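You operate a simulated robot arm through the tools that you are given. There is no shell and no other tool. Be economical: measure what you need, move in short steps, check, and stop when the job is done.

You run a simulated robot arm. Do the job below in one go: nothing can be reset, and whatever is moved stays where it is left.

## Task
Blow the berry can clean and stand it on the white lifter.
Fine: from the narrow tray; use the air box; shut its valve again; the other cans stay as they are. Set down upright: what you pick out.

The check looks at the end state, three seconds after you hand in, the way a careful person would. Anything else that was tipped, shoved, dropped, spilled or broken makes it a failure.

## Robot
A 7-joint arm with a two-finger gripper on a trunk, on a base that drives. Base frame: it is fixed to the floor where the robot stands at the start and does not move with it; the origin is under the middle of the robot, x ahead of it, y to its left, z up. Units: mm, degrees, N and s.
With the tool pointing down near the work surface it reaches from about 280 to 720 mm from the robot's upright axis, wherever it stands. Its first joint turns from -166.0 to 166.0 degrees. Places, roughly: air valve with blue handle [500, -100, 1000]; teal button marked air clean [400, -300, 900]; top of plate marked lifter [500, 600, 900]; yellow square of the air box [400, -100, 900]. Payload 2.94 kg.
Tool frame: the origin (TCP) lies between the finger pads and is the grasp point; the fingertips stand 30 mm ahead of it; z points along the fingers, y is the line along which they close. Largest opening 138 mm; the body of the gripper starts 109 mm behind the TCP.
Orientation is that of the tool frame in the base frame, as a unit quaternion [w, x, y, z]. With the fingers straight down and closing along the base's y, the tool's x points along the base's -x, its y along +y and its z along -z.

## Interface
- The arm moves only by the tool play_rows. Its argument "increments" is one flat list of numbers, 7 for each row, row after row: the shift along the tool's x, y, z in units of 30 mm (1.0 is 30 mm), then the turn, a rotation vector about the tool's x, y, z in units of 8 degrees (1.0 is 8 degrees), then the closure in counts, from 0 (fully open) to 255 (shut). In form: [tx, ty, tz, ax, ay, az, gripper, tx, ty, tz, ax, ay, az, gripper, ...]. A call has 1 to 8 rows; each row shifts and turns the commanded pose from where the row before left it, along the tool's axes as they then stand. A call with a number of a shift or a turn outside -1 to 1 is refused whole. Each row takes 0.2 s and may step no farther than 50 mm and 8.6 degrees from the row before; otherwise, or with a gripper value out of range, the whole call is refused. A pose out of reach is approached as far as the arm can. The call stops where the force on the tool passes 40 N (or 10 N more than at its start, if that is more) or the arm is blocked; 0.2 s more then pass. Each finger halts on what it meets, pressing with about 36 N; the grip force reading is that of the motor and also rises with nothing between the fingers. The clock runs only during rows and for 0.2 s after the last one: add rows that do not move to give the fingers time. It gives the time, the measured TCP pose, the force on the tool (base axes), the opening and the grip force at its end, in the units of the frame above (readings bear some noise), with the torque about the TCP (base axes, N m) and any sound that the robot's microphone picked up.
- Cameras (640 x 400 px; columns grow to the right, rows downward): "scene" is now at [0.5, 129.6, 1581.8]; the picture's right is [0.05, -1.00, 0.00], its down [-0.66, -0.03, -0.75] and it looks along [0.75, 0.03, -0.66] (base axes); focal length 278 px, centre (320, 200). "wrist" rides on the gripper at [71, 19, -146] in the tool frame; the picture's right is [-0.26, 0.97, 0.00], its down [-0.85, -0.23, -0.48] and it looks along [-0.46, -0.12, 0.88] (tool axes); focal length 280 px, centre (320, 200).
- camera(camera): a new picture of that camera. The clock stands still meanwhile.
- slide_trunk(by): slides the trunk up (or, below 0, down) by that many mm; the arm and the scene camera ride with it, the base frame stays. It gives what a move gives, with no picture.
- steer(legs): drives the robot by 1 to 6 legs, each [ahead, left, turn to the left] in mm, mm and degrees, along the robot's own axes; the way and the turn of a leg run together, so that a leg with both is an arc; at most 1500 mm and 180 degrees a leg. The arm and the cameras ride along, it lands a little off, and it stops where it bumps. It gives what a move gives.
- pan_tilt(pan, tilt): turns the head with the scene camera to pan (to the left, within 86 degrees either way) and tilt (down, from -29 to 69), counted from straight ahead of the robot. It gives what a move gives.
- measure_at(camera, pixels): there is no depth. For up to 12 entries [column, row, z] of the newest picture of that camera ("zoom" is the newest enlarged one), the place [x, y] in the base frame at which the ray of that pixel passes the height z, good to about 3 mm, but the place of the scene camera against the robot may be out by one fixed shift of up to 18 mm in any direction. The clock stands still meanwhile.
- close_up(camera, box): a new picture of the part [left, top, right, bottom] of that camera's present view, enlarged. The clock stands still meanwhile.
- hand_in(): hands the job in; it is judged then, once.

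Work in short steps. Measure before you move; look again where a grasp or a placing could have gone wrong, and mend it. You have 80 turns and 68 pictures in all, those below and enlarged ones among them. Open the gripper and draw the arm clear of the work before you hand the job in, unless the task says otherwise; then end with one line.

The tools are called after ">>>" by a JSON object that holds its "fn" and its "kwargs". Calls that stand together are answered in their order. play_rows: Moves the arm, as the interface text tells. Its arguments: {"type":"object","properties":{"increments":{"type":"array","items":{"type":"number"}}},"required":["increments"]} The other tools are called the same way: slide_trunk (by) slides the trunk up or down; steer (legs) drives the base; pan_tilt (pan, tilt) turns the head that bears the scene camera; camera (camera) takes a picture; measure_at (camera, pixels) gives the place at which the rays of pixels pass given heights; close_up (camera, box) takes an enlarged picture of a part of a camera's view; hand_in () hands the job in.

At the start:

```text
t: 0.0
position: [421.9, 98.4, 1328.7]
ee_rot: [-0.001, 0.0, 1.0, 0.0]
force: [-0.7, 0.3, 0.3]
torque: [0.0, -0.01, 0.01]
opening: 138.0
gripper_force: 0.1
trunk travel left (down, up): [-425.0, 29.0]
robot x, y, heading: [-0.2, -1.1, -0.1]
head pan, tilt: [2.6, 41.3]
```

scene: 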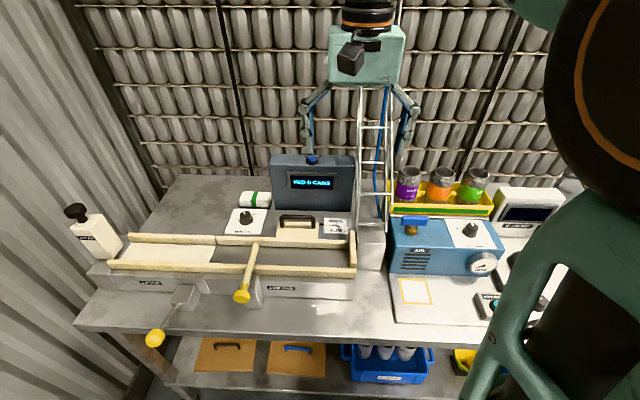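
wrist: 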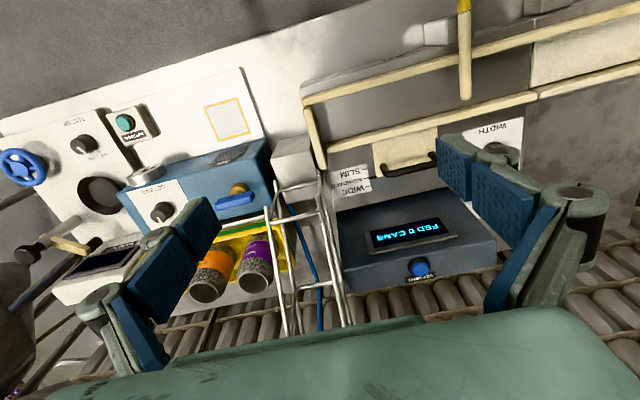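

The scene shows a tray with three cans (about 405-475,185), the air box with a blue valve (410,222), and a tray/channel at left with a white plate. I take enlarged views to read the labels.

>>> {"fn": "close_up", "kwargs": {"camera": "scene", "box": [360, 150, 580, 330]}}

>>> {"fn": "close_up", "kwargs": {"camera": "scene", "box": [60, 140, 380, 340]}}

```text
2.22 times, centred on (470, 240) of scene
```

zoom: 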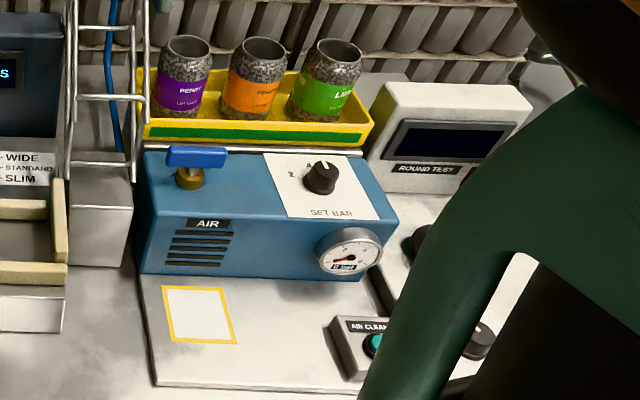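

```text
2.00 times, centred on (220, 240) of scene
```

zoom: 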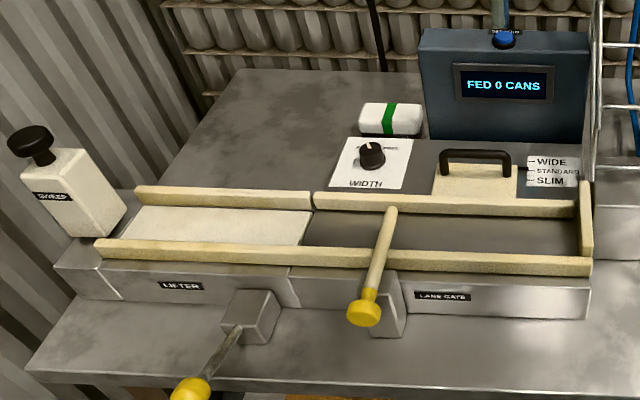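

The berry can appears purple (zoom 185,75). I read the air box's dial, gauge and the plate's labels.

>>> {"fn": "close_up", "kwargs": {"camera": "scene", "box": [385, 160, 505, 235]}}

>>> {"fn": "close_up", "kwargs": {"camera": "wrist", "box": [0, 60, 280, 310]}}

>>> {"fn": "close_up", "kwargs": {"camera": "scene", "box": [440, 230, 520, 330]}}

```text
5.33 times, centred on (445, 198) of scene
```

zoom: 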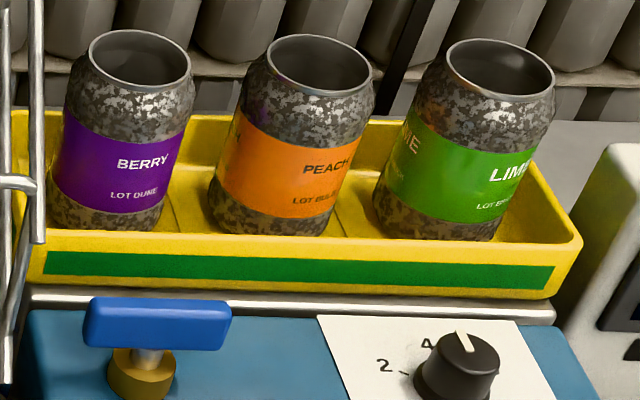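

```text
1.60 times, centred on (140, 185) of wrist
```

zoom: 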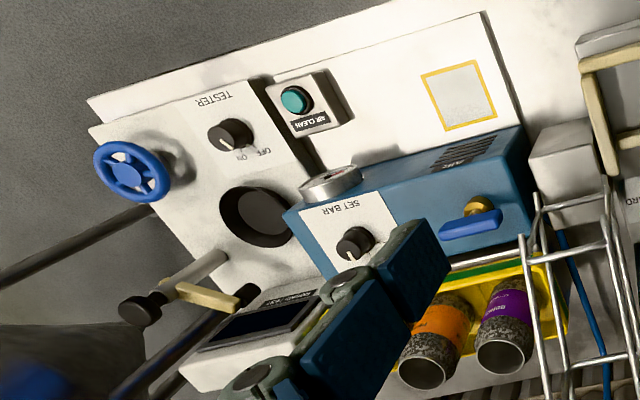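

```text
4.00 times, centred on (480, 280) of scene
```

zoom: 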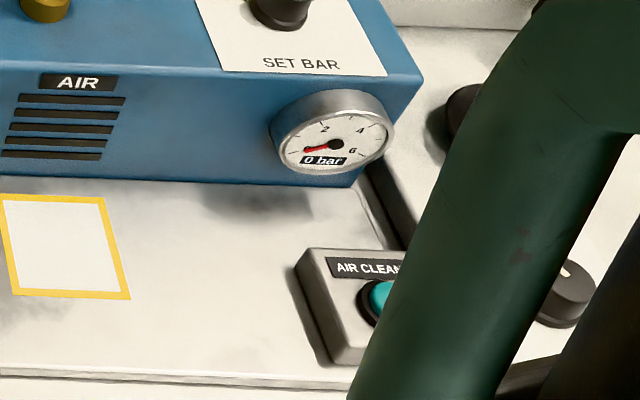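

I measure key points at several heights: can rims, tray, valve handle, yellow square, button, lifter plate.

>>> {"fn": "measure_at", "kwargs": {"camera": "scene", "pixels": [[411, 170, 1000], [411, 170, 1050], [404, 199, 900], [404, 199, 930], [414, 221, 1000], [408, 233, 980], [417, 291, 890], [417, 291, 900], [160, 253, 900], [408, 215, 900], [398, 219, 1020], [430, 221, 1020]]}}

>>> {"fn": "pan_tilt", "kwargs": {"pan": -45, "tilt": 35}}

>>> {"fn": "camera", "kwargs": {"camera": "scene"}}

```text
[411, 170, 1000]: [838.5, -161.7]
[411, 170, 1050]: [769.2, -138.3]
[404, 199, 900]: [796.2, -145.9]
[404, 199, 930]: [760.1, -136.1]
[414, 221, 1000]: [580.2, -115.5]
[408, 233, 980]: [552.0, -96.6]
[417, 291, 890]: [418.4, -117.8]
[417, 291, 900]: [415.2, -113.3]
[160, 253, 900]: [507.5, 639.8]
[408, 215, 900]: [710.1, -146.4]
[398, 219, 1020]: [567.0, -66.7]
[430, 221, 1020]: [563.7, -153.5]
```

```text
t: 1.1
position: [420.7, 98.6, 1328.9]
ee_rot: [0.0, 0.0, 1.0, 0.0]
force: [1.0, 0.3, 0.0]
torque: [0.01, 0.01, 0.0]
opening: 138.1
gripper_force: 0.0
trunk travel left (down, up): [-425.0, 29.0]
robot x, y, heading: [-1.3, 1.0, 0.1]
head pan, tilt: [-45.0, 35.0]
```

```text
60 pictures are left
```

scene: 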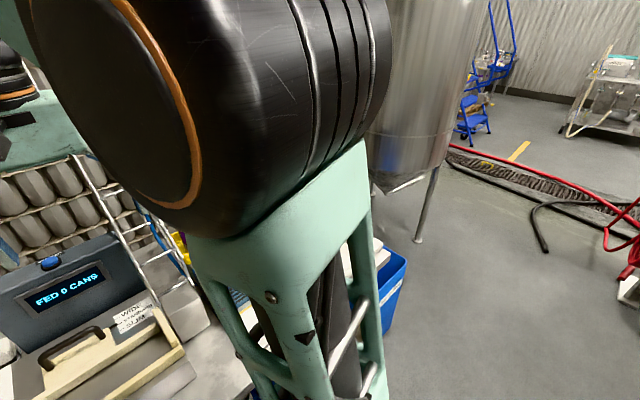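

Nothing instructive there. I look down-forward to see the clearance between the base and the table, and the lower shelf.

>>> {"fn": "pan_tilt", "kwargs": {"pan": 10, "tilt": 66}}

>>> {"fn": "camera", "kwargs": {"camera": "scene"}}

```text
t: 2.4
position: [422.5, 98.0, 1325.7]
ee_rot: [-0.005, 0.001, 1.0, -0.002]
force: [-0.3, 0.4, -0.5]
torque: [-0.03, 0.0, -0.02]
opening: 137.9
gripper_force: 0.1
trunk travel left (down, up): [-425.0, 29.0]
robot x, y, heading: [1.0, -0.7, -0.2]
head pan, tilt: [10.0, 66.0]
```

```text
59 pictures are left
```

scene: 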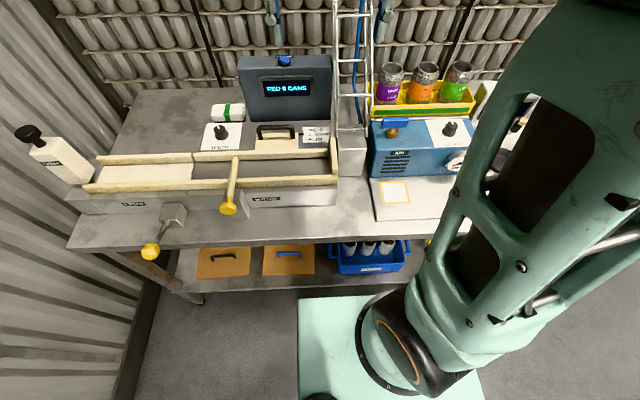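

The base plate front is at row ~297, shelf edge at row ~287, table edge ~row 246. I measure these.

>>> {"fn": "measure_at", "kwargs": {"camera": "scene", "pixels": [[330, 297, 200], [330, 297, 350], [330, 297, 0], [300, 246, 880], [300, 287, 300], [300, 287, 500], [300, 290, 0], [390, 250, 400], [150, 248, 900]]}}

```text
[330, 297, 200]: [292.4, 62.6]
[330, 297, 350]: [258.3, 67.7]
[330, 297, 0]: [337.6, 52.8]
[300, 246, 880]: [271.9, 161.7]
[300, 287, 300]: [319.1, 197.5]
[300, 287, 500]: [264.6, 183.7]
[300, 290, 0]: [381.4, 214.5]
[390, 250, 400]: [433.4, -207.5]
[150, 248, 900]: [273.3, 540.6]
```

Table front is at x≈272 and the base is already nearly underneath, so I'll use arm reach. I move the tool toward a spot above the air box to get accurate wrist views.

>>> {"fn": "play_rows", "kwargs": {"increments": [-0.25, -0.8, 0.4, 0, 0, 0, 0, -0.25, -0.8, 0.4, 0, 0, 0, 0, -0.25, -0.8, 0.4, 0, 0, 0, 0, -0.25, -0.8, 0.4, 0, 0, 0, 0, -0.25, -0.8, 0.4, 0, 0, 0, 0, -0.25, -0.8, 0.4, 0, 0, 0, 0, -0.25, -0.8, 0.4, 0, 0, 0, 0, -0.25, -0.8, 0.4, 0, 0, 0, 0]}}

>>> {"fn": "camera", "kwargs": {"camera": "wrist"}}

>>> {"fn": "camera", "kwargs": {"camera": "scene"}}

```text
t: 4.2
position: [482.1, -93.5, 1233.4]
ee_rot: [0.001, 0.001, 1.0, 0.0]
force: [0.4, -0.2, -0.2]
torque: [0.02, -0.01, 0.02]
opening: 137.9
gripper_force: 0.1
trunk travel left (down, up): [-425.0, 29.0]
robot x, y, heading: [0.7, -1.5, 0.0]
head pan, tilt: [10.0, 66.0]
```

```text
58 pictures are left
```

wrist: 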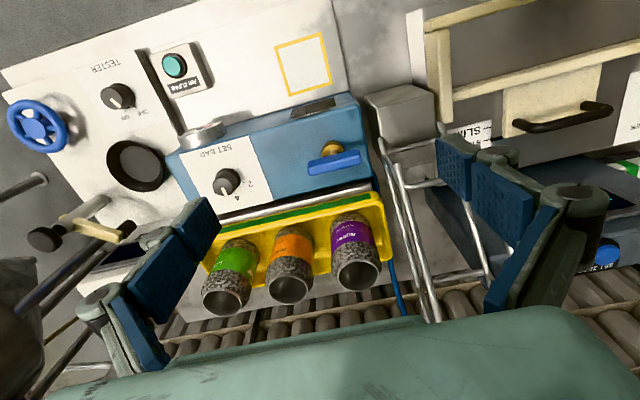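

```text
57 pictures are left
```

scene: 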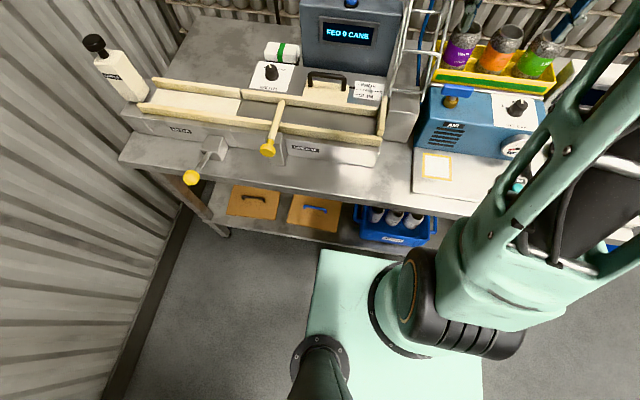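

The head has now settled at the new tilt, so I re-measure the base and shelf, and use the wrist view for the valve, square, button and cans.

>>> {"fn": "measure_at", "kwargs": {"camera": "scene", "pixels": [[340, 250, 200], [340, 250, 350], [340, 250, 0], [300, 182, 880], [310, 234, 300], [310, 240, 500], [437, 166, 900], [460, 90, 1000], [465, 36, 1000], [196, 103, 920]]}}

>>> {"fn": "measure_at", "kwargs": {"camera": "wrist", "pixels": [[304, 63, 900], [304, 63, 880], [334, 163, 1010], [334, 163, 990], [331, 148, 980], [308, 170, 1010], [360, 155, 1010], [357, 275, 1030], [357, 275, 1010], [174, 65, 920], [226, 182, 1000], [346, 220, 930]]}}

```text
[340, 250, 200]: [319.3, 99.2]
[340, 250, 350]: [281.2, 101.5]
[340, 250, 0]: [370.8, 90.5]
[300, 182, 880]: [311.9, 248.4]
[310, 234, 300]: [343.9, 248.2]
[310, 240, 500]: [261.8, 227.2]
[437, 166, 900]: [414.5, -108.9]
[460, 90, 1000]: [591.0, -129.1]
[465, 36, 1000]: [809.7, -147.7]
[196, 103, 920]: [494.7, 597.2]
```

```text
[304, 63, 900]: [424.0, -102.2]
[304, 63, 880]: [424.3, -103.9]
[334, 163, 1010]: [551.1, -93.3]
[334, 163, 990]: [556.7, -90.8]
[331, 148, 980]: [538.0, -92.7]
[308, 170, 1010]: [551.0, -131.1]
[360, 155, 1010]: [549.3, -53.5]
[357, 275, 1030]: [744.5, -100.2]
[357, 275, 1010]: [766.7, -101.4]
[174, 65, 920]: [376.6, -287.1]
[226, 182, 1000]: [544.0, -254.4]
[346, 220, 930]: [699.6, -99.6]
```

Triangulating: berry rim ≈ (681,-95,1098), valve handle ≈ (545,-92,1029) running along y, square ≈ (424,-103). I check the ladder's position before rotating the gripper.

>>> {"fn": "measure_at", "kwargs": {"camera": "wrist", "pixels": [[384, 140, 980], [384, 140, 1050], [405, 230, 1100], [405, 230, 1050], [430, 310, 1150], [400, 105, 980], [435, 120, 980], [222, 300, 1000], [331, 148, 1005], [357, 275, 1098]]}}

>>> {"fn": "close_up", "kwargs": {"camera": "wrist", "box": [160, 80, 480, 320]}}

```text
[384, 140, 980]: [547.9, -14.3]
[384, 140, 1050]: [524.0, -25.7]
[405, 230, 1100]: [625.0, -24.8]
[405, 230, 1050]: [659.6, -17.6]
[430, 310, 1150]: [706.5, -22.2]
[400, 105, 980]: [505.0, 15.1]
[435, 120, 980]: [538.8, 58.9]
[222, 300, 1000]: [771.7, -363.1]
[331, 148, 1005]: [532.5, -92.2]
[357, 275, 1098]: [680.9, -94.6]
```

```text
1.67 times, centred on (320, 200) of wrist
```

zoom: 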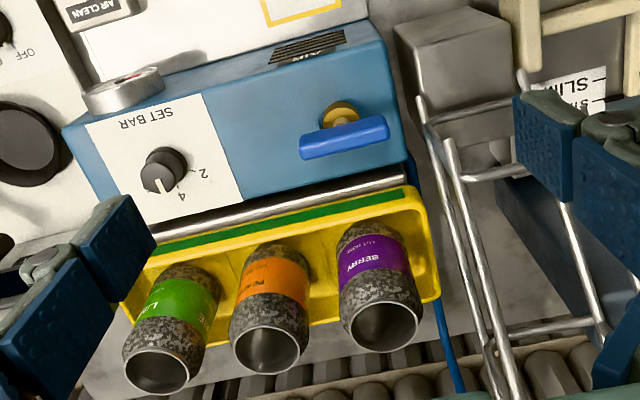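

Ladder's left post is at y≈-25 or beyond, x≥545. I move above the valve and rotate -90° about the tool axis so the fingers close along x and the camera sits on the right, away from the ladder.

>>> {"fn": "play_rows", "kwargs": {"increments": [-0.7, 0, 0.8, 0, 0, 0, 0, -0.7, 0, 0.8, 0, 0, 0, 0, -0.7, 0, 0.8, 0, 0, 0, 0, 0, 0, 0, 0, 0, -1, 0, 0, 0, 0, 0, 0, -1, 0, 0, 0, 0, 0, 0, -1, 0, 0, 0, 0, 0, 0, -1, 0, 0, 0, 0, 0, 0, -1, 0]}}

>>> {"fn": "play_rows", "kwargs": {"increments": [0, 0, 0, 0, 0, -0.893, 0, 0, 0, 0, 0, 0, -0.893, 0, 0, 0, 0, 0, 0, -0.893, 0, 0, 0, 0, 0, 0, -0.893, 0, 0, 0, 0, 0, 0, -0.893, 0, 0, 0, 0, 0, 0, -0.893, 0, 0, 0, 0, 0, 0, -0.893, 0]}}

>>> {"fn": "camera", "kwargs": {"camera": "wrist"}}

```text
t: 6.0
position: [544.0, -94.7, 1160.6]
ee_rot: [0.001, -0.342, 0.94, -0.001]
force: [0.2, 0.2, 0.2]
torque: [0.01, 0.01, 0.0]
opening: 137.8
gripper_force: 0.1
trunk travel left (down, up): [-425.0, 29.0]
robot x, y, heading: [0.6, 2.1, 0.1]
head pan, tilt: [10.0, 66.0]
```

```text
t: 7.6
position: [543.2, -94.1, 1160.7]
ee_rot: [0.0, 0.708, -0.706, 0.0]
force: [-0.4, 0.4, -0.3]
torque: [-0.05, -0.02, 0.03]
opening: 137.9
gripper_force: 0.0
trunk travel left (down, up): [-425.0, 29.0]
robot x, y, heading: [-3.4, -5.4, -0.1]
head pan, tilt: [10.0, 66.0]
```

```text
55 pictures are left
```

wrist: 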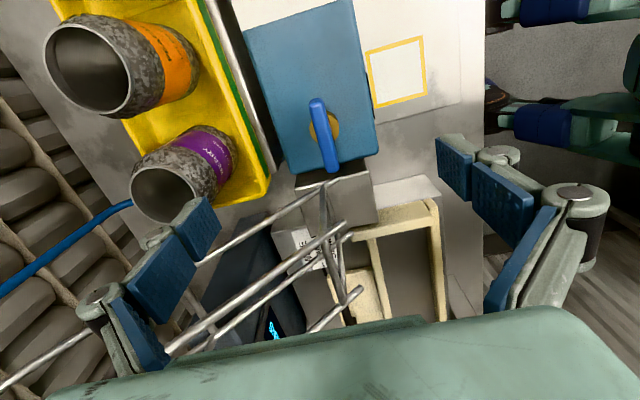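

The "ladder" is a chute leaning backward from the grey block, so there's room above the valve. I measure the handle (317,103)-(330,170), brass stem, can rims and square from this view.

>>> {"fn": "measure_at", "kwargs": {"camera": "wrist", "pixels": [[317, 103, 1030], [331, 168, 1030], [322, 135, 1030], [322, 135, 1010], [319, 127, 1000], [165, 195, 1098], [165, 195, 1080], [87, 68, 1098], [87, 68, 1080], [397, 71, 890], [340, 187, 980], [178, 257, 1100]]}}

>>> {"fn": "close_up", "kwargs": {"camera": "wrist", "box": [30, 0, 430, 250]}}

```text
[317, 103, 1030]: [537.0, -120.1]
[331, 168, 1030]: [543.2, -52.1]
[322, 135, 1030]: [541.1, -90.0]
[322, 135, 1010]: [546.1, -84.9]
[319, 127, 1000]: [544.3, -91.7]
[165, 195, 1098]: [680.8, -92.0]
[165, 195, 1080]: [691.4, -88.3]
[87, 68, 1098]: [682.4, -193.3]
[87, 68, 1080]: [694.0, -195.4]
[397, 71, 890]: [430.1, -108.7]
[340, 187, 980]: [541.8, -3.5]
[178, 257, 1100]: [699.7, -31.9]
```

```text
1.60 times, centred on (230, 125) of wrist
```

zoom: 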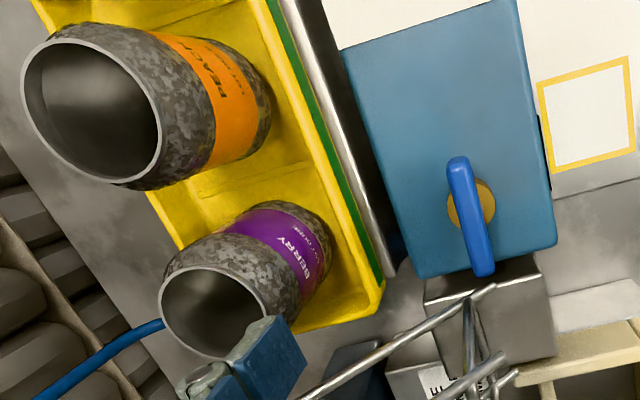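

Handle centre ≈ (543,-90), z≈1029. I partly close the fingers and descend to straddle it.

>>> {"fn": "play_rows", "kwargs": {"increments": [-0.1, 0, 0.6, 0, 0, 0, 144, 0, 0, 0.6, 0, 0, 0, 144, 0, 0, 0.6, 0, 0, 0, 144, 0, 0, 0.6, 0, 0, 0, 144, 0, 0, 0.6, 0, 0, 0, 144]}}

>>> {"fn": "camera", "kwargs": {"camera": "wrist"}}

```text
t: 8.8
position: [544.5, -89.8, 1070.3]
ee_rot: [-0.001, -0.707, 0.707, 0.0]
force: [0.9, -0.6, 0.1]
torque: [0.02, -0.01, -0.02]
opening: 60.0
gripper_force: 0.0
trunk travel left (down, up): [-425.0, 29.0]
robot x, y, heading: [-2.2, -0.2, 0.1]
head pan, tilt: [10.0, 66.0]
```

```text
53 pictures are left
```

wrist: 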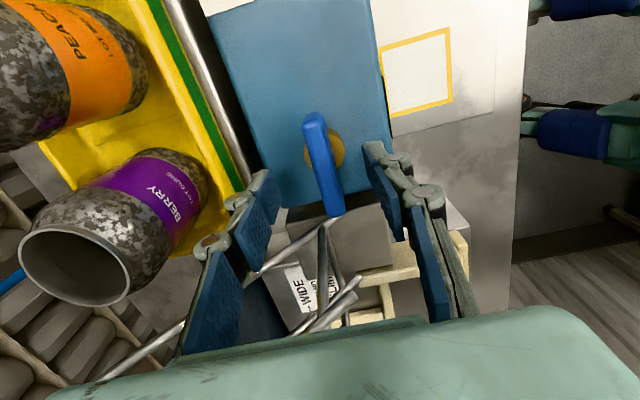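

Fingers straddle the line of the handle, at about (322,162). I re-measure for height.

>>> {"fn": "measure_at", "kwargs": {"camera": "wrist", "pixels": [[314, 118, 1025], [314, 118, 1010], [336, 212, 1025], [336, 212, 1010], [322, 162, 1025], [322, 162, 1010], [321, 148, 1000], [74, 265, 1098], [74, 265, 1090]]}}

```text
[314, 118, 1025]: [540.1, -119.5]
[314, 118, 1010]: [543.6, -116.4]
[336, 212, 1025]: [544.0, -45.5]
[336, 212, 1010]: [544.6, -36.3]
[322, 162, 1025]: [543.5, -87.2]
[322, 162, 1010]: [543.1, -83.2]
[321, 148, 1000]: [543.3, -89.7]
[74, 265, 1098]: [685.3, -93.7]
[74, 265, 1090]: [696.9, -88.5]
```

Handle centre about (543,-87,1028). I lower 30 mm so the pads straddle it, then close.

>>> {"fn": "play_rows", "kwargs": {"increments": [0, 0, 0.5, 0, 0, 0, 144, 0, 0, 0.5, 0, 0, 0, 144, 0, 0, 0, 0, 0, 0, 200, 0, 0, 0, 0, 0, 0, 255, 0, 0, 0, 0, 0, 0, 255, 0, 0, 0, 0, 0, 0, 255]}}

>>> {"fn": "close_up", "kwargs": {"camera": "wrist", "box": [200, 60, 460, 340]}}

```text
t: 10.2
position: [539.7, -88.2, 1039.2]
ee_rot: [-0.004, -0.706, 0.708, 0.003]
force: [-20.4, 1.1, -5.1]
torque: [-0.06, 1.24, -0.09]
opening: 31.5
gripper_force: 45.3
trunk travel left (down, up): [-425.0, 29.0]
robot x, y, heading: [0.2, 1.0, 0.1]
head pan, tilt: [10.0, 66.0]
```

```text
1.43 times, centred on (330, 200) of wrist
```

zoom: 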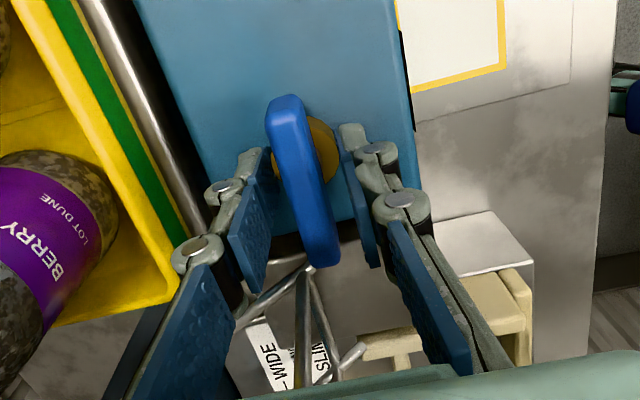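

The opening stopped at 31.5 mm with a side force: likely the brass collar got gripped by the tips, and the axis is ~x 538. I open slightly, rise 14 mm, shift -3 mm in x and close on the handle itself.

>>> {"fn": "play_rows", "kwargs": {"increments": [0, 0, 0, 0, 0, 0, 150, 0, 0, 0, 0, 0, 0, 150, 0, 0.15, -0.45, 0, 0, 0, 150, 0, 0, 0, 0, 0, 0, 200, 0, 0, 0, 0, 0, 0, 255, 0, 0, 0, 0, 0, 0, 255, 0, 0, 0, 0, 0, 0, 255]}}

>>> {"fn": "close_up", "kwargs": {"camera": "wrist", "box": [200, 60, 460, 340]}}

```text
t: 11.8
position: [540.4, -90.4, 1054.1]
ee_rot: [-0.001, 0.707, -0.707, 0.001]
force: [3.2, 0.2, 7.5]
torque: [-0.04, -0.01, 0.02]
opening: 13.8
gripper_force: 40.4
trunk travel left (down, up): [-425.0, 29.0]
robot x, y, heading: [0.5, -2.7, 0.2]
head pan, tilt: [10.0, 66.0]
```

```text
1.43 times, centred on (330, 200) of wrist
```

zoom: 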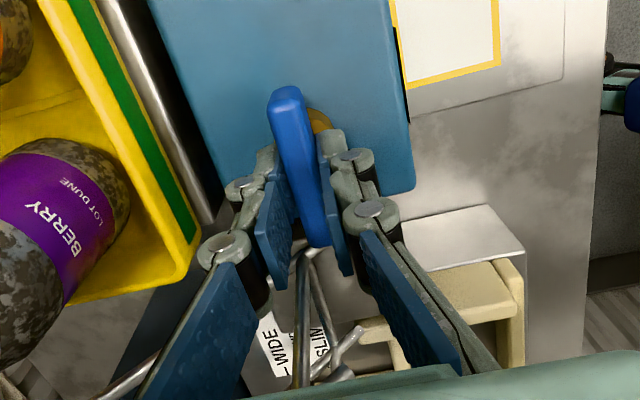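

Handle gripped at 13.8 mm. I turn +16° as a test and check the torque.

>>> {"fn": "play_rows", "kwargs": {"increments": [0, 0, 0, 0, 0, 0.8, 255, 0, 0, 0, 0, 0, 0.8, 255, 0, 0, 0, 0, 0, 0, 255]}}

```text
t: 12.6
position: [540.5, -88.6, 1053.3]
ee_rot: [0.001, -0.623, 0.782, -0.001]
force: [5.8, 3.3, 12.0]
torque: [-0.2, -0.16, 1.51]
opening: 18.8
gripper_force: 44.0
trunk travel left (down, up): [-425.0, 29.0]
robot x, y, heading: [0.1, 0.3, 0.1]
head pan, tilt: [10.0, 66.0]
```

The opening grew and torque rose to 1.5 Nm: a stop in that direction. I turn back and test the other way.

>>> {"fn": "play_rows", "kwargs": {"increments": [0, 0, 0, 0, 0, -0.8, 255, 0, 0, 0, 0, 0, -0.8, 255, 0, 0, 0, 0, 0, 0, 255, 0, 0, 0, 0, 0, -0.8, 255, 0, 0, 0, 0, 0, -0.8, 255, 0, 0, 0, 0, 0, 0, 255]}}

```text
t: 14.0
position: [539.6, -90.6, 1054.3]
ee_rot: [0.001, 0.781, -0.624, 0.0]
force: [6.6, 3.8, 4.4]
torque: [0.59, -0.05, 0.0]
opening: 13.7
gripper_force: 40.0
trunk travel left (down, up): [-425.0, 29.0]
robot x, y, heading: [-0.2, -0.9, -0.0]
head pan, tilt: [10.0, 66.0]
```

It turns freely counter-clockwise. I continue with 64° more.

>>> {"fn": "play_rows", "kwargs": {"increments": [0, 0, 0, 0, 0, -1, 255, 0, 0, 0, 0, 0, -1, 255, 0, 0, 0, 0, 0, -1, 255, 0, 0, 0, 0, 0, -1, 255, 0, 0, 0, 0, 0, -1, 255, 0, 0, 0, 0, 0, -1, 255, 0, 0, 0, 0, 0, -1, 255, 0, 0, 0, 0, 0, -1, 255]}}

```text
t: 15.8
position: [540.3, -90.7, 1053.0]
ee_rot: [-0.001, 0.993, -0.114, 0.0]
force: [4.0, 2.9, 2.0]
torque: [0.03, -0.26, -0.01]
opening: 13.6
gripper_force: 40.2
trunk travel left (down, up): [-425.0, 29.0]
robot x, y, heading: [-0.7, 0.4, -0.1]
head pan, tilt: [10.0, 66.0]
```

Now the final ~13°, checking for the stop, followed by a look at the gauge.

>>> {"fn": "play_rows", "kwargs": {"increments": [0, 0, 0, 0, 0, -0.82, 255, 0, 0, 0, 0, 0, -0.82, 255, 0, 0, 0, 0, 0, 0, 255]}}

>>> {"fn": "pan_tilt", "kwargs": {"pan": -5, "tilt": 50}}

>>> {"fn": "close_up", "kwargs": {"camera": "scene", "box": [240, 100, 560, 300]}}

```text
t: 16.6
position: [539.0, -90.8, 1055.1]
ee_rot: [-0.001, 1.0, 0.0, 0.0]
force: [1.4, 0.2, -4.6]
torque: [0.01, -0.72, -0.03]
opening: 13.9
gripper_force: 40.1
trunk travel left (down, up): [-425.0, 29.0]
robot x, y, heading: [-2.8, 1.3, -0.0]
head pan, tilt: [10.0, 66.0]
```

```text
t: 17.4
position: [538.9, -90.6, 1054.4]
ee_rot: [0.0, 1.0, 0.0, -0.001]
force: [-1.7, 0.1, -4.6]
torque: [-0.01, 0.22, -0.04]
opening: 13.8
gripper_force: 40.2
trunk travel left (down, up): [-425.0, 29.0]
robot x, y, heading: [0.3, 2.2, -0.0]
head pan, tilt: [-5.0, 50.0]
```

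```text
2.00 times, centred on (400, 200) of scene
```

zoom: 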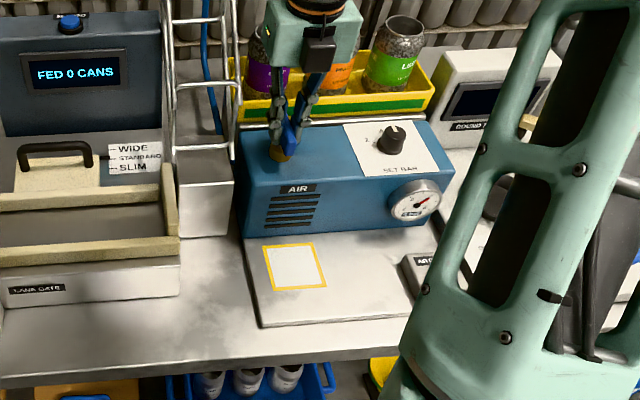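

>>> {"fn": "close_up", "kwargs": {"camera": "scene", "box": [420, 150, 480, 220]}}

```text
5.71 times, centred on (450, 185) of scene
```

zoom: 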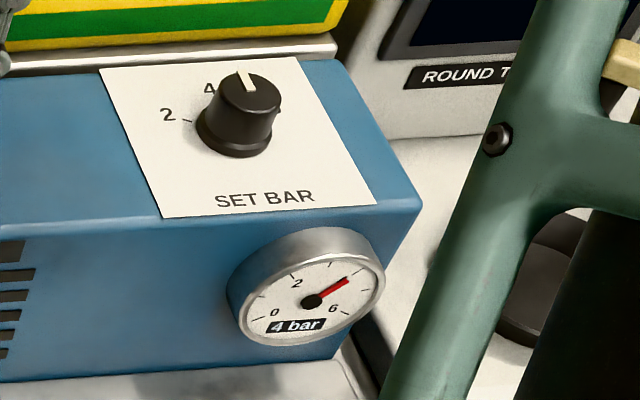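

Gauge reads 4 bar: the valve is open. I release, rise, and rotate back by +90° so the camera is right and fingers close along x.

>>> {"fn": "play_rows", "kwargs": {"increments": [0, 0, 0, 0, 0, 0, 170, 0, 0, 0, 0, 0, 0, 144, 0, 0, -0.8, 0, 0, 0, 144, 0, 0, -1, 0, 0, 0, 144, 0, 0, -1, 0, 0, 0, 144, 0, 0, -1, 0, 0, 0, 100, 0, 0, 0, 0, 0, 0.625, 70, 0, 0, 0, 0, 0, 0.625, 70]}}

>>> {"fn": "play_rows", "kwargs": {"increments": [0, 0, 0, 0, 0, 1, 70, 0, 0, 0, 0, 0, 1, 70, 0, 0, 0, 0, 0, 1, 70, 0, 0, 0, 0, 0, 1, 70, 0, 0, 0, 0, 0, 1, 70, 0, 0, 0, 0, 0, 1, 70, 0, 0, 0, 0, 0, 1, 70, 0, 0, 0, 0, 0, 1, 70]}}

>>> {"fn": "play_rows", "kwargs": {"increments": [0, 0, 0, 0, 0, 1, 70, 0, 0, 0, 0, 0, 1, 70, 0, -1, 0, 0, 0, 0, 70, 0, -1, 0, 0, 0, 0, 70, 0, -1, 0, 0, 0, 0, 70]}}

>>> {"fn": "camera", "kwargs": {"camera": "wrist"}}

```text
t: 19.2
position: [539.6, -91.0, 1168.6]
ee_rot: [0.0, 0.996, -0.089, 0.0]
force: [-0.2, 0.5, 0.9]
torque: [0.01, 0.0, -0.02]
opening: 100.2
gripper_force: 0.1
trunk travel left (down, up): [-425.0, 29.0]
robot x, y, heading: [2.6, -1.6, -0.1]
head pan, tilt: [-5.0, 50.0]
```

```text
t: 21.0
position: [539.0, -91.4, 1168.3]
ee_rot: [0.0, 0.797, -0.603, 0.0]
force: [-0.9, -0.5, 0.7]
torque: [-0.01, 0.0, 0.02]
opening: 99.9
gripper_force: 0.1
trunk travel left (down, up): [-425.0, 29.0]
robot x, y, heading: [0.8, 0.6, 0.0]
head pan, tilt: [-5.0, 50.0]
```

```text
t: 22.2
position: [628.8, -89.5, 1169.5]
ee_rot: [0.0, -0.706, 0.708, 0.0]
force: [0.3, -0.1, -0.4]
torque: [-0.01, 0.0, 0.02]
opening: 99.9
gripper_force: 0.1
trunk travel left (down, up): [-425.0, 29.0]
robot x, y, heading: [-2.4, 2.7, 0.0]
head pan, tilt: [-5.0, 50.0]
```

```text
48 pictures are left
```

wrist: 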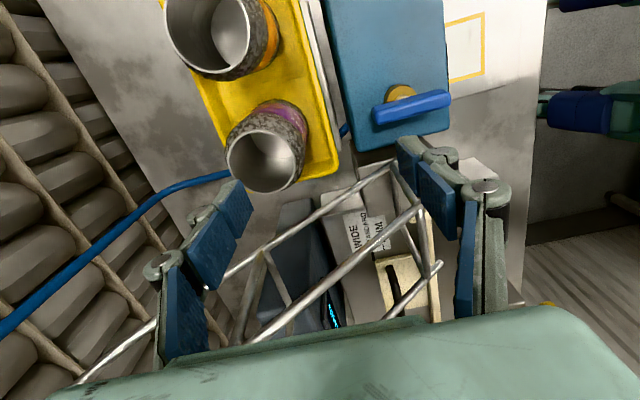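

Valve handle now along x, and the rim centre is at about (263,164). I measure it and the rim edges.

>>> {"fn": "measure_at", "kwargs": {"camera": "wrist", "pixels": [[264, 163, 1098], [264, 163, 1085], [227, 160, 1098], [304, 160, 1098], [252, 133, 1098], [268, 193, 1098], [345, 200, 1100], [250, 260, 1150], [230, 172, 1000], [325, 180, 960], [197, 75, 960]]}}

```text
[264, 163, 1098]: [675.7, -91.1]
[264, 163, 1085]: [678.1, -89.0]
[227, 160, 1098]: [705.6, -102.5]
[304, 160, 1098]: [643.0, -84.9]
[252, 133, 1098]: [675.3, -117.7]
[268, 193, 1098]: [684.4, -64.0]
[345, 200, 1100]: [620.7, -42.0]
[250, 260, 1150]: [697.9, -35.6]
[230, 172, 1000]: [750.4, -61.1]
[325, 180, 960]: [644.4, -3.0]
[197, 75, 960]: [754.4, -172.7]
```

Rim centre ≈ (677,-91). I move over it and descend halfway, then look.

>>> {"fn": "play_rows", "kwargs": {"increments": [0.02, -0.8, 0, 0, 0, 0, 70, 0.03, -0.8, 0, 0, 0, 0, 70, 0, 0, 0.8, 0, 0, 0, 70, 0, 0, 0.8, 0, 0, 0, 70]}}

>>> {"fn": "camera", "kwargs": {"camera": "wrist"}}

```text
t: 23.2
position: [675.8, -91.0, 1119.7]
ee_rot: [0.0, -0.706, 0.708, 0.0]
force: [-0.1, -0.6, -0.2]
torque: [-0.02, 0.02, 0.0]
opening: 100.1
gripper_force: 0.2
trunk travel left (down, up): [-425.0, 29.0]
robot x, y, heading: [1.1, -1.8, -0.2]
head pan, tilt: [-5.0, 50.0]
```

```text
47 pictures are left
```

wrist: 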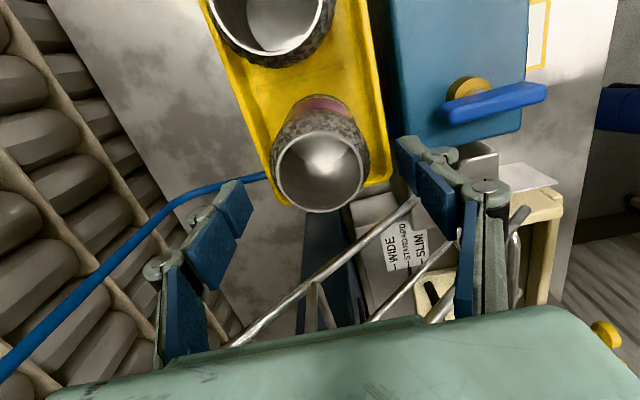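

Rim (320,172) is centred between the fingertips. I descend 60 mm and close.

>>> {"fn": "play_rows", "kwargs": {"increments": [0, 0, 0.7, 0, 0, 0, 70, 0, 0, 0.7, 0, 0, 0, 70, 0, 0, 0.6, 0, 0, 0, 70, 0, 0, 0, 0, 0, 0, 120, 0, 0, 0, 0, 0, 0, 180, 0, 0, 0, 0, 0, 0, 180, 0, 0, 0, 0, 0, 0, 180]}}

>>> {"fn": "camera", "kwargs": {"camera": "wrist"}}

```text
t: 24.8
position: [673.7, -91.0, 1061.4]
ee_rot: [0.0, -0.706, 0.708, 0.0]
force: [-0.6, -0.1, 1.1]
torque: [-0.01, 0.02, 0.0]
opening: 63.1
gripper_force: 35.5
trunk travel left (down, up): [-425.0, 29.0]
robot x, y, heading: [-1.6, 1.7, -0.1]
head pan, tilt: [-5.0, 50.0]
```

```text
46 pictures are left
```

wrist: 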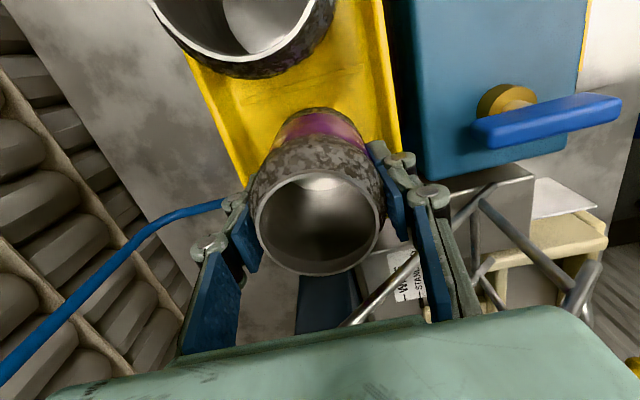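

Gripped at 63 mm. I lift straight up 120 mm and look.

>>> {"fn": "play_rows", "kwargs": {"increments": [0, 0, -0.3, 0, 0, 0, 180, 0, 0, -0.6, 0, 0, 0, 180, 0, 0, -0.6, 0, 0, 0, 180, 0, 0, -0.6, 0, 0, 0, 180, 0, 0, -0.6, 0, 0, 0, 180, 0, 0, -0.7, 0, 0, 0, 180, 0, 0, -0.7, 0, 0, 0, 180]}}

>>> {"fn": "camera", "kwargs": {"camera": "scene"}}

>>> {"fn": "camera", "kwargs": {"camera": "wrist"}}

```text
t: 26.4
position: [675.7, -91.1, 1185.2]
ee_rot: [0.0, -0.707, 0.707, 0.0]
force: [0.5, -0.6, 0.4]
torque: [0.0, 0.0, 0.04]
opening: 63.2
gripper_force: 35.9
trunk travel left (down, up): [-425.0, 29.0]
robot x, y, heading: [-2.4, -1.6, 0.0]
head pan, tilt: [-5.0, 50.0]
```

```text
45 pictures are left
```

scene: 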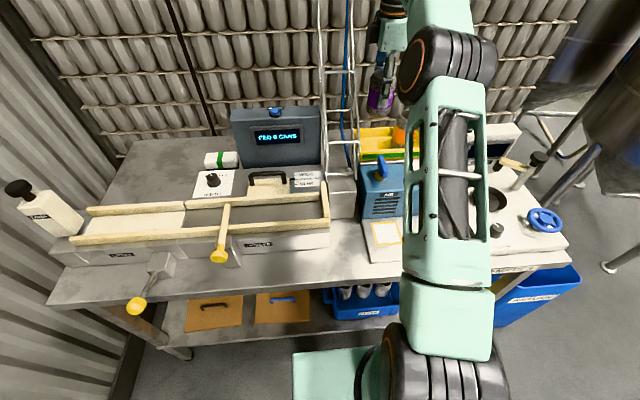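

```text
44 pictures are left
```

wrist: 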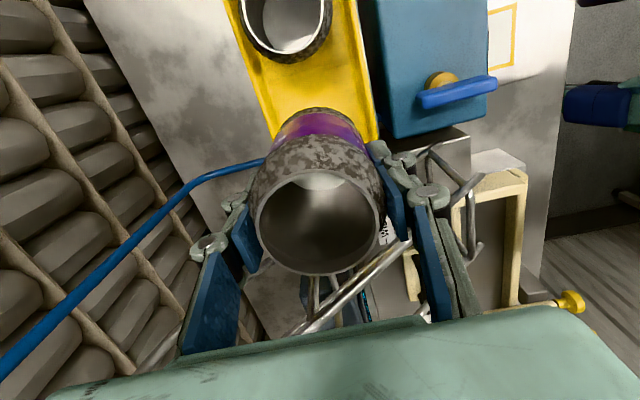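

The can is up. I carry it over the yellow square (≈427,-105), well above the valve handle.

>>> {"fn": "play_rows", "kwargs": {"increments": [0.06, 1, 0, 0, 0, 0, 180, 0.06, 1, 0, 0, 0, 0, 180, 0.06, 1, 0, 0, 0, 0, 180, 0.06, 1, 0, 0, 0, 0, 180, 0.06, 1, 0, 0, 0, 0, 180, 0.06, 1, 0, 0, 0, 0, 180, 0.06, 1, 0, 0, 0, 0, 180, 0.06, 1, 0, 0, 0, 0, 180]}}

>>> {"fn": "camera", "kwargs": {"camera": "wrist"}}

>>> {"fn": "camera", "kwargs": {"camera": "scene"}}

```text
t: 28.2
position: [433.7, -106.1, 1183.6]
ee_rot: [0.0, -0.706, 0.708, 0.0]
force: [-0.1, 0.6, -0.5]
torque: [0.02, -0.01, 0.0]
opening: 63.1
gripper_force: 36.5
trunk travel left (down, up): [-425.0, 29.0]
robot x, y, heading: [3.8, 1.7, -0.0]
head pan, tilt: [-5.0, 50.0]
```

```text
43 pictures are left
```

wrist: 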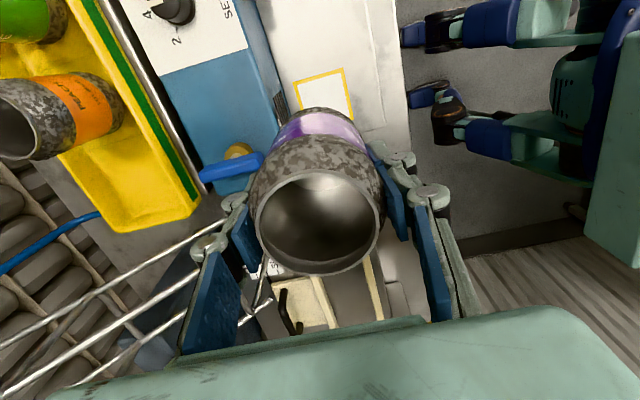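

```text
42 pictures are left
```

scene: 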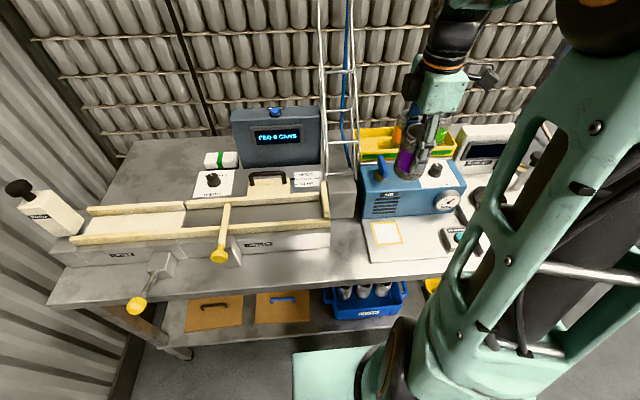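

I measure the square's visible corners and, in the scene view, the can's bottom (≈(405,178)) and square corners for height estimates.

>>> {"fn": "close_up", "kwargs": {"camera": "scene", "box": [340, 100, 480, 270]}}

>>> {"fn": "measure_at", "kwargs": {"camera": "wrist", "pixels": [[296, 82, 890], [296, 82, 870], [344, 68, 890], [344, 68, 870], [355, 119, 890], [355, 119, 870]]}}

```text
2.35 times, centred on (410, 185) of scene
```

zoom: 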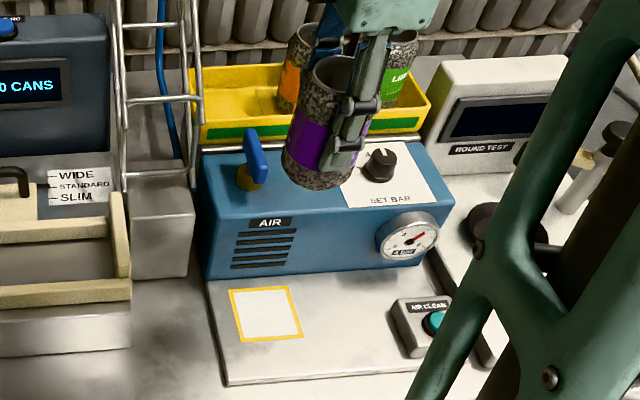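

```text
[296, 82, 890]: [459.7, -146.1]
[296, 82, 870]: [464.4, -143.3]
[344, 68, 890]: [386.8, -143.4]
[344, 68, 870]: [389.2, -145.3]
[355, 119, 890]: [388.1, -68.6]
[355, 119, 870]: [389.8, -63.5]
```

Square centre ≈ (424,-106). I now estimate the can's height in the zoomed picture.

>>> {"fn": "measure_at", "kwargs": {"camera": "zoom", "pixels": [[266, 314, 890], [335, 75, 1222], [335, 75, 1210], [317, 170, 1120], [317, 170, 1100], [317, 170, 1080], [317, 170, 1140], [432, 320, 920]]}}

```text
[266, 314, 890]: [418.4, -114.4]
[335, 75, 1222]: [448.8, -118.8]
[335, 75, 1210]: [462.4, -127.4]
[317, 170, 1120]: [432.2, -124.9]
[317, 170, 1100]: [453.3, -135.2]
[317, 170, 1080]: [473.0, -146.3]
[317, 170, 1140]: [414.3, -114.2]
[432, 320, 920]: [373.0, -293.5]
```

Can bottom is ≈78 mm below the TCP. I rotate +90° so the fingers close along y (clear of the air box), also shifting to x≈424.

>>> {"fn": "play_rows", "kwargs": {"increments": [0, 0.33, 0, 0, 0, 0, 180, 0, 0, 0, 0, 0, 1, 180, 0, 0, 0, 0, 0, 1, 180, 0, 0, 0, 0, 0, 1, 180, 0, 0, 0, 0, 0, 1, 180, 0, 0, 0, 0, 0, 1, 180, 0, 0, 0, 0, 0, 1, 180, 0, 0, 0, 0, 0, 1, 180]}}

>>> {"fn": "play_rows", "kwargs": {"increments": [0, 0, 0.8, 0, 0, 1, 180, 0, 0, 1, 0, 0, 1, 180, 0, 0, 1, 0, 0, 1, 180, 0, 0, 1, 0, 0, 1, 180, 0, 0, 1, 0, 0, 0.25, 180, 0, 0, 0.8, 0, 0, 0, 180]}}

>>> {"fn": "camera", "kwargs": {"camera": "wrist"}}

>>> {"fn": "close_up", "kwargs": {"camera": "scene", "box": [340, 140, 500, 270]}}

```text
t: 30.0
position: [427.1, -106.6, 1182.8]
ee_rot: [0.001, -0.291, 0.957, -0.001]
force: [-0.3, 0.6, -0.5]
torque: [-0.02, 0.02, 0.01]
opening: 63.2
gripper_force: 36.4
trunk travel left (down, up): [-425.0, 29.0]
robot x, y, heading: [-0.3, 0.6, 0.0]
head pan, tilt: [-5.0, 50.0]
```

```text
t: 31.4
position: [427.6, -104.9, 1012.8]
ee_rot: [0.0, 0.002, 1.0, -0.001]
force: [-0.3, 0.3, 0.0]
torque: [-0.01, -0.01, -0.02]
opening: 63.3
gripper_force: 36.1
trunk travel left (down, up): [-425.0, 29.0]
robot x, y, heading: [-0.1, 0.9, 0.1]
head pan, tilt: [-5.0, 50.0]
```

```text
40 pictures are left
```

wrist: 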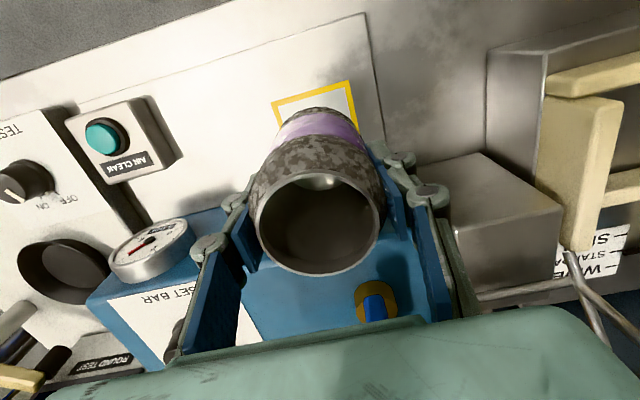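

```text
3.08 times, centred on (420, 205) of scene
```

zoom: 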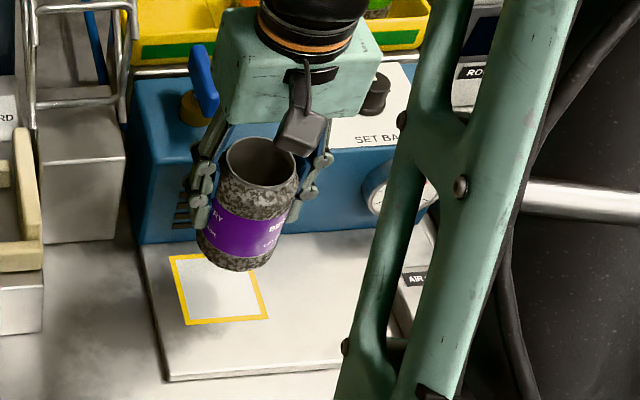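

The can is just above the square. I measure the front corners for the pad height and go down further.

>>> {"fn": "measure_at", "kwargs": {"camera": "wrist", "pixels": [[272, 102, 900], [272, 102, 880], [349, 82, 900], [349, 82, 880], [101, 137, 930]]}}

>>> {"fn": "play_rows", "kwargs": {"increments": [0.1, 0, 0.5, 0, 0, 0, 180, 0, 0, 0.3, 0, 0, 0, 180, 0, 0, 0.2, 0, 0, 0, 180]}}

```text
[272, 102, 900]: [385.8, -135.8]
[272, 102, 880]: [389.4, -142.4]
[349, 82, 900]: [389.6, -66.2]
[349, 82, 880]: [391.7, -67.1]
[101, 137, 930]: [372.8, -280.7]
```

```text
t: 32.2
position: [424.2, -104.8, 985.7]
ee_rot: [0.0, 0.0, 1.0, 0.0]
force: [0.6, 0.0, -0.6]
torque: [-0.04, 0.02, -0.01]
opening: 62.9
gripper_force: 36.6
trunk travel left (down, up): [-425.0, 29.0]
robot x, y, heading: [0.1, -2.3, 0.0]
head pan, tilt: [-5.0, 50.0]
```

Pad is near z 880; expected contact at TCP ≈ 958. I lower in small steps.

>>> {"fn": "play_rows", "kwargs": {"increments": [0, 0, 0.2, 0, 0, 0, 180, 0, 0, 0.2, 0, 0, 0, 180, 0, 0, 0.1, 0, 0, 0, 180]}}

>>> {"fn": "close_up", "kwargs": {"camera": "scene", "box": [340, 170, 440, 260]}}

```text
t: 33.0
position: [424.8, -104.7, 970.7]
ee_rot: [0.0, 0.001, 1.0, 0.0]
force: [-1.0, 0.0, -0.1]
torque: [-0.02, 0.04, -0.01]
opening: 63.1
gripper_force: 35.5
trunk travel left (down, up): [-425.0, 29.0]
robot x, y, heading: [2.2, -0.4, -0.1]
head pan, tilt: [-5.0, 50.0]
```

```text
4.44 times, centred on (390, 215) of scene
```

zoom: 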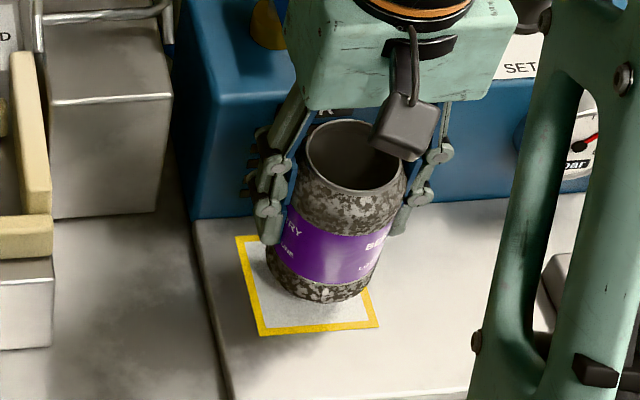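

Still a gap. I go on down in 3 mm steps to feel contact.

>>> {"fn": "play_rows", "kwargs": {"increments": [0, 0, 0.1, 0, 0, 0, 180, 0, 0, 0.1, 0, 0, 0, 180, 0, 0, 0.1, 0, 0, 0, 180]}}

>>> {"fn": "play_rows", "kwargs": {"increments": [0, 0, 0.1, 0, 0, 0, 180]}}

```text
t: 33.8
position: [424.1, -107.4, 962.6]
ee_rot: [0.0, 0.002, 1.0, 0.001]
force: [0.1, -0.5, -0.6]
torque: [0.0, -0.02, -0.01]
opening: 62.8
gripper_force: 36.1
trunk travel left (down, up): [-425.0, 29.0]
robot x, y, heading: [-3.0, -0.1, 0.1]
head pan, tilt: [-5.0, 50.0]
```

```text
t: 34.2
position: [423.5, -106.9, 958.4]
ee_rot: [0.0, 0.001, 1.0, 0.0]
force: [-0.5, -0.3, -0.4]
torque: [-0.04, 0.01, 0.01]
opening: 62.8
gripper_force: 35.4
trunk travel left (down, up): [-425.0, 29.0]
robot x, y, heading: [-1.6, 0.0, -0.1]
head pan, tilt: [-5.0, 50.0]
```

No contact yet; I continue with single 3 mm steps.

>>> {"fn": "play_rows", "kwargs": {"increments": [0, 0, 0.1, 0, 0, 0, 180]}}

>>> {"fn": "play_rows", "kwargs": {"increments": [0, 0, 0.07, 0, 0, 0, 180]}}

>>> {"fn": "close_up", "kwargs": {"camera": "scene", "box": [340, 170, 440, 260]}}

```text
t: 34.6
position: [424.5, -105.5, 954.6]
ee_rot: [0.0, 0.001, 1.0, 0.0]
force: [-0.6, -0.4, 0.4]
torque: [-0.02, -0.01, -0.01]
opening: 63.0
gripper_force: 35.9
trunk travel left (down, up): [-425.0, 29.0]
robot x, y, heading: [-1.8, 2.6, -0.1]
head pan, tilt: [-5.0, 50.0]
```

```text
t: 35.0
position: [423.7, -106.8, 954.0]
ee_rot: [0.0, 0.002, 1.0, 0.0]
force: [-1.0, -0.3, -0.1]
torque: [0.04, 0.01, 0.0]
opening: 63.1
gripper_force: 36.5
trunk travel left (down, up): [-425.0, 29.0]
robot x, y, heading: [1.0, -0.2, 0.1]
head pan, tilt: [-5.0, 50.0]
```

```text
4.44 times, centred on (390, 215) of scene
```

zoom: 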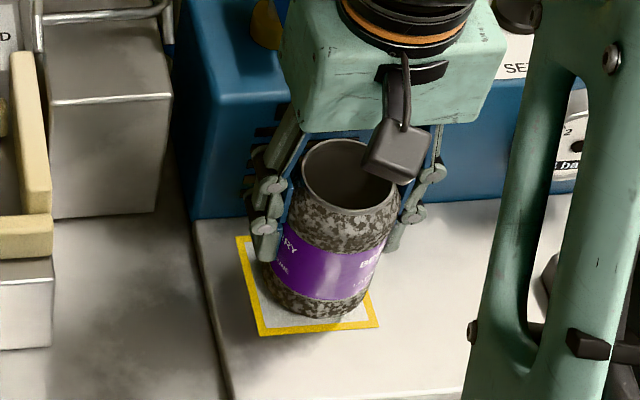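

Very close: bottom at row 318 vs the square's front edge 330. I continue in small steps.

>>> {"fn": "play_rows", "kwargs": {"increments": [0, 0, 0.1, 0, 0, 0, 180]}}

>>> {"fn": "play_rows", "kwargs": {"increments": [0, 0, 0.08, 0, 0, 0, 180]}}

>>> {"fn": "play_rows", "kwargs": {"increments": [0, 0, 0.08, 0, 0, 0, 180]}}

```text
t: 35.4
position: [424.1, -106.2, 950.2]
ee_rot: [0.0, 0.001, 1.0, 0.0]
force: [0.4, 0.4, 0.7]
torque: [0.02, 0.0, 0.0]
opening: 63.1
gripper_force: 36.3
trunk travel left (down, up): [-425.0, 29.0]
robot x, y, heading: [-1.9, -1.3, 0.3]
head pan, tilt: [-5.0, 50.0]
```

```text
t: 35.8
position: [424.7, -107.2, 947.9]
ee_rot: [0.0, 0.0, 1.0, 0.0]
force: [-0.2, 0.4, -1.5]
torque: [0.0, 0.0, -0.01]
opening: 63.0
gripper_force: 35.8
trunk travel left (down, up): [-425.0, 29.0]
robot x, y, heading: [-1.4, -1.4, 0.2]
head pan, tilt: [-5.0, 50.0]
```

```text
t: 36.2
position: [424.7, -106.1, 945.4]
ee_rot: [0.0, 0.001, 1.0, 0.0]
force: [0.2, 0.7, -0.3]
torque: [0.0, 0.01, -0.02]
opening: 62.9
gripper_force: 35.9
trunk travel left (down, up): [-425.0, 29.0]
robot x, y, heading: [-1.7, 1.3, 0.1]
head pan, tilt: [-5.0, 50.0]
```

>>> {"fn": "play_rows", "kwargs": {"increments": [0, 0, 0.08, 0, 0, 0, 180]}}

>>> {"fn": "play_rows", "kwargs": {"increments": [0, 0, 0.08, 0, 0, 0, 180]}}

>>> {"fn": "close_up", "kwargs": {"camera": "scene", "box": [340, 170, 440, 260]}}

```text
t: 36.6
position: [424.5, -104.6, 943.8]
ee_rot: [0.002, 0.001, 1.0, 0.0]
force: [-0.1, -0.8, 7.7]
torque: [-0.06, 0.1, 0.02]
opening: 63.1
gripper_force: 36.0
trunk travel left (down, up): [-425.0, 29.0]
robot x, y, heading: [1.0, -1.6, -0.1]
head pan, tilt: [-5.0, 50.0]
```

```text
t: 37.0
position: [424.1, -106.4, 943.9]
ee_rot: [0.002, 0.001, 1.0, 0.0]
force: [-0.8, 0.8, 27.5]
torque: [0.05, 0.25, 0.02]
opening: 63.2
gripper_force: 36.4
trunk travel left (down, up): [-425.0, 29.0]
robot x, y, heading: [1.8, -1.4, -0.1]
head pan, tilt: [-5.0, 50.0]
```

```text
4.44 times, centred on (390, 215) of scene
```

zoom: 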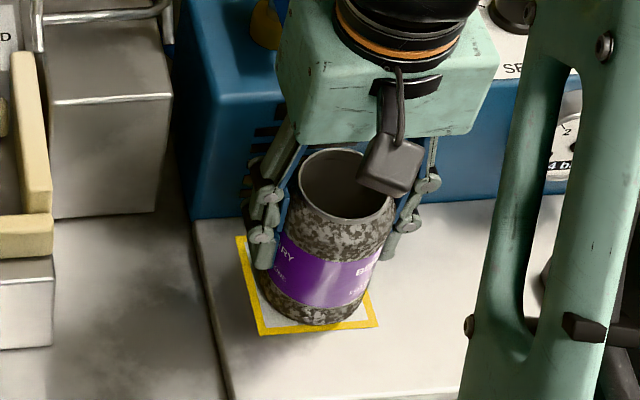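

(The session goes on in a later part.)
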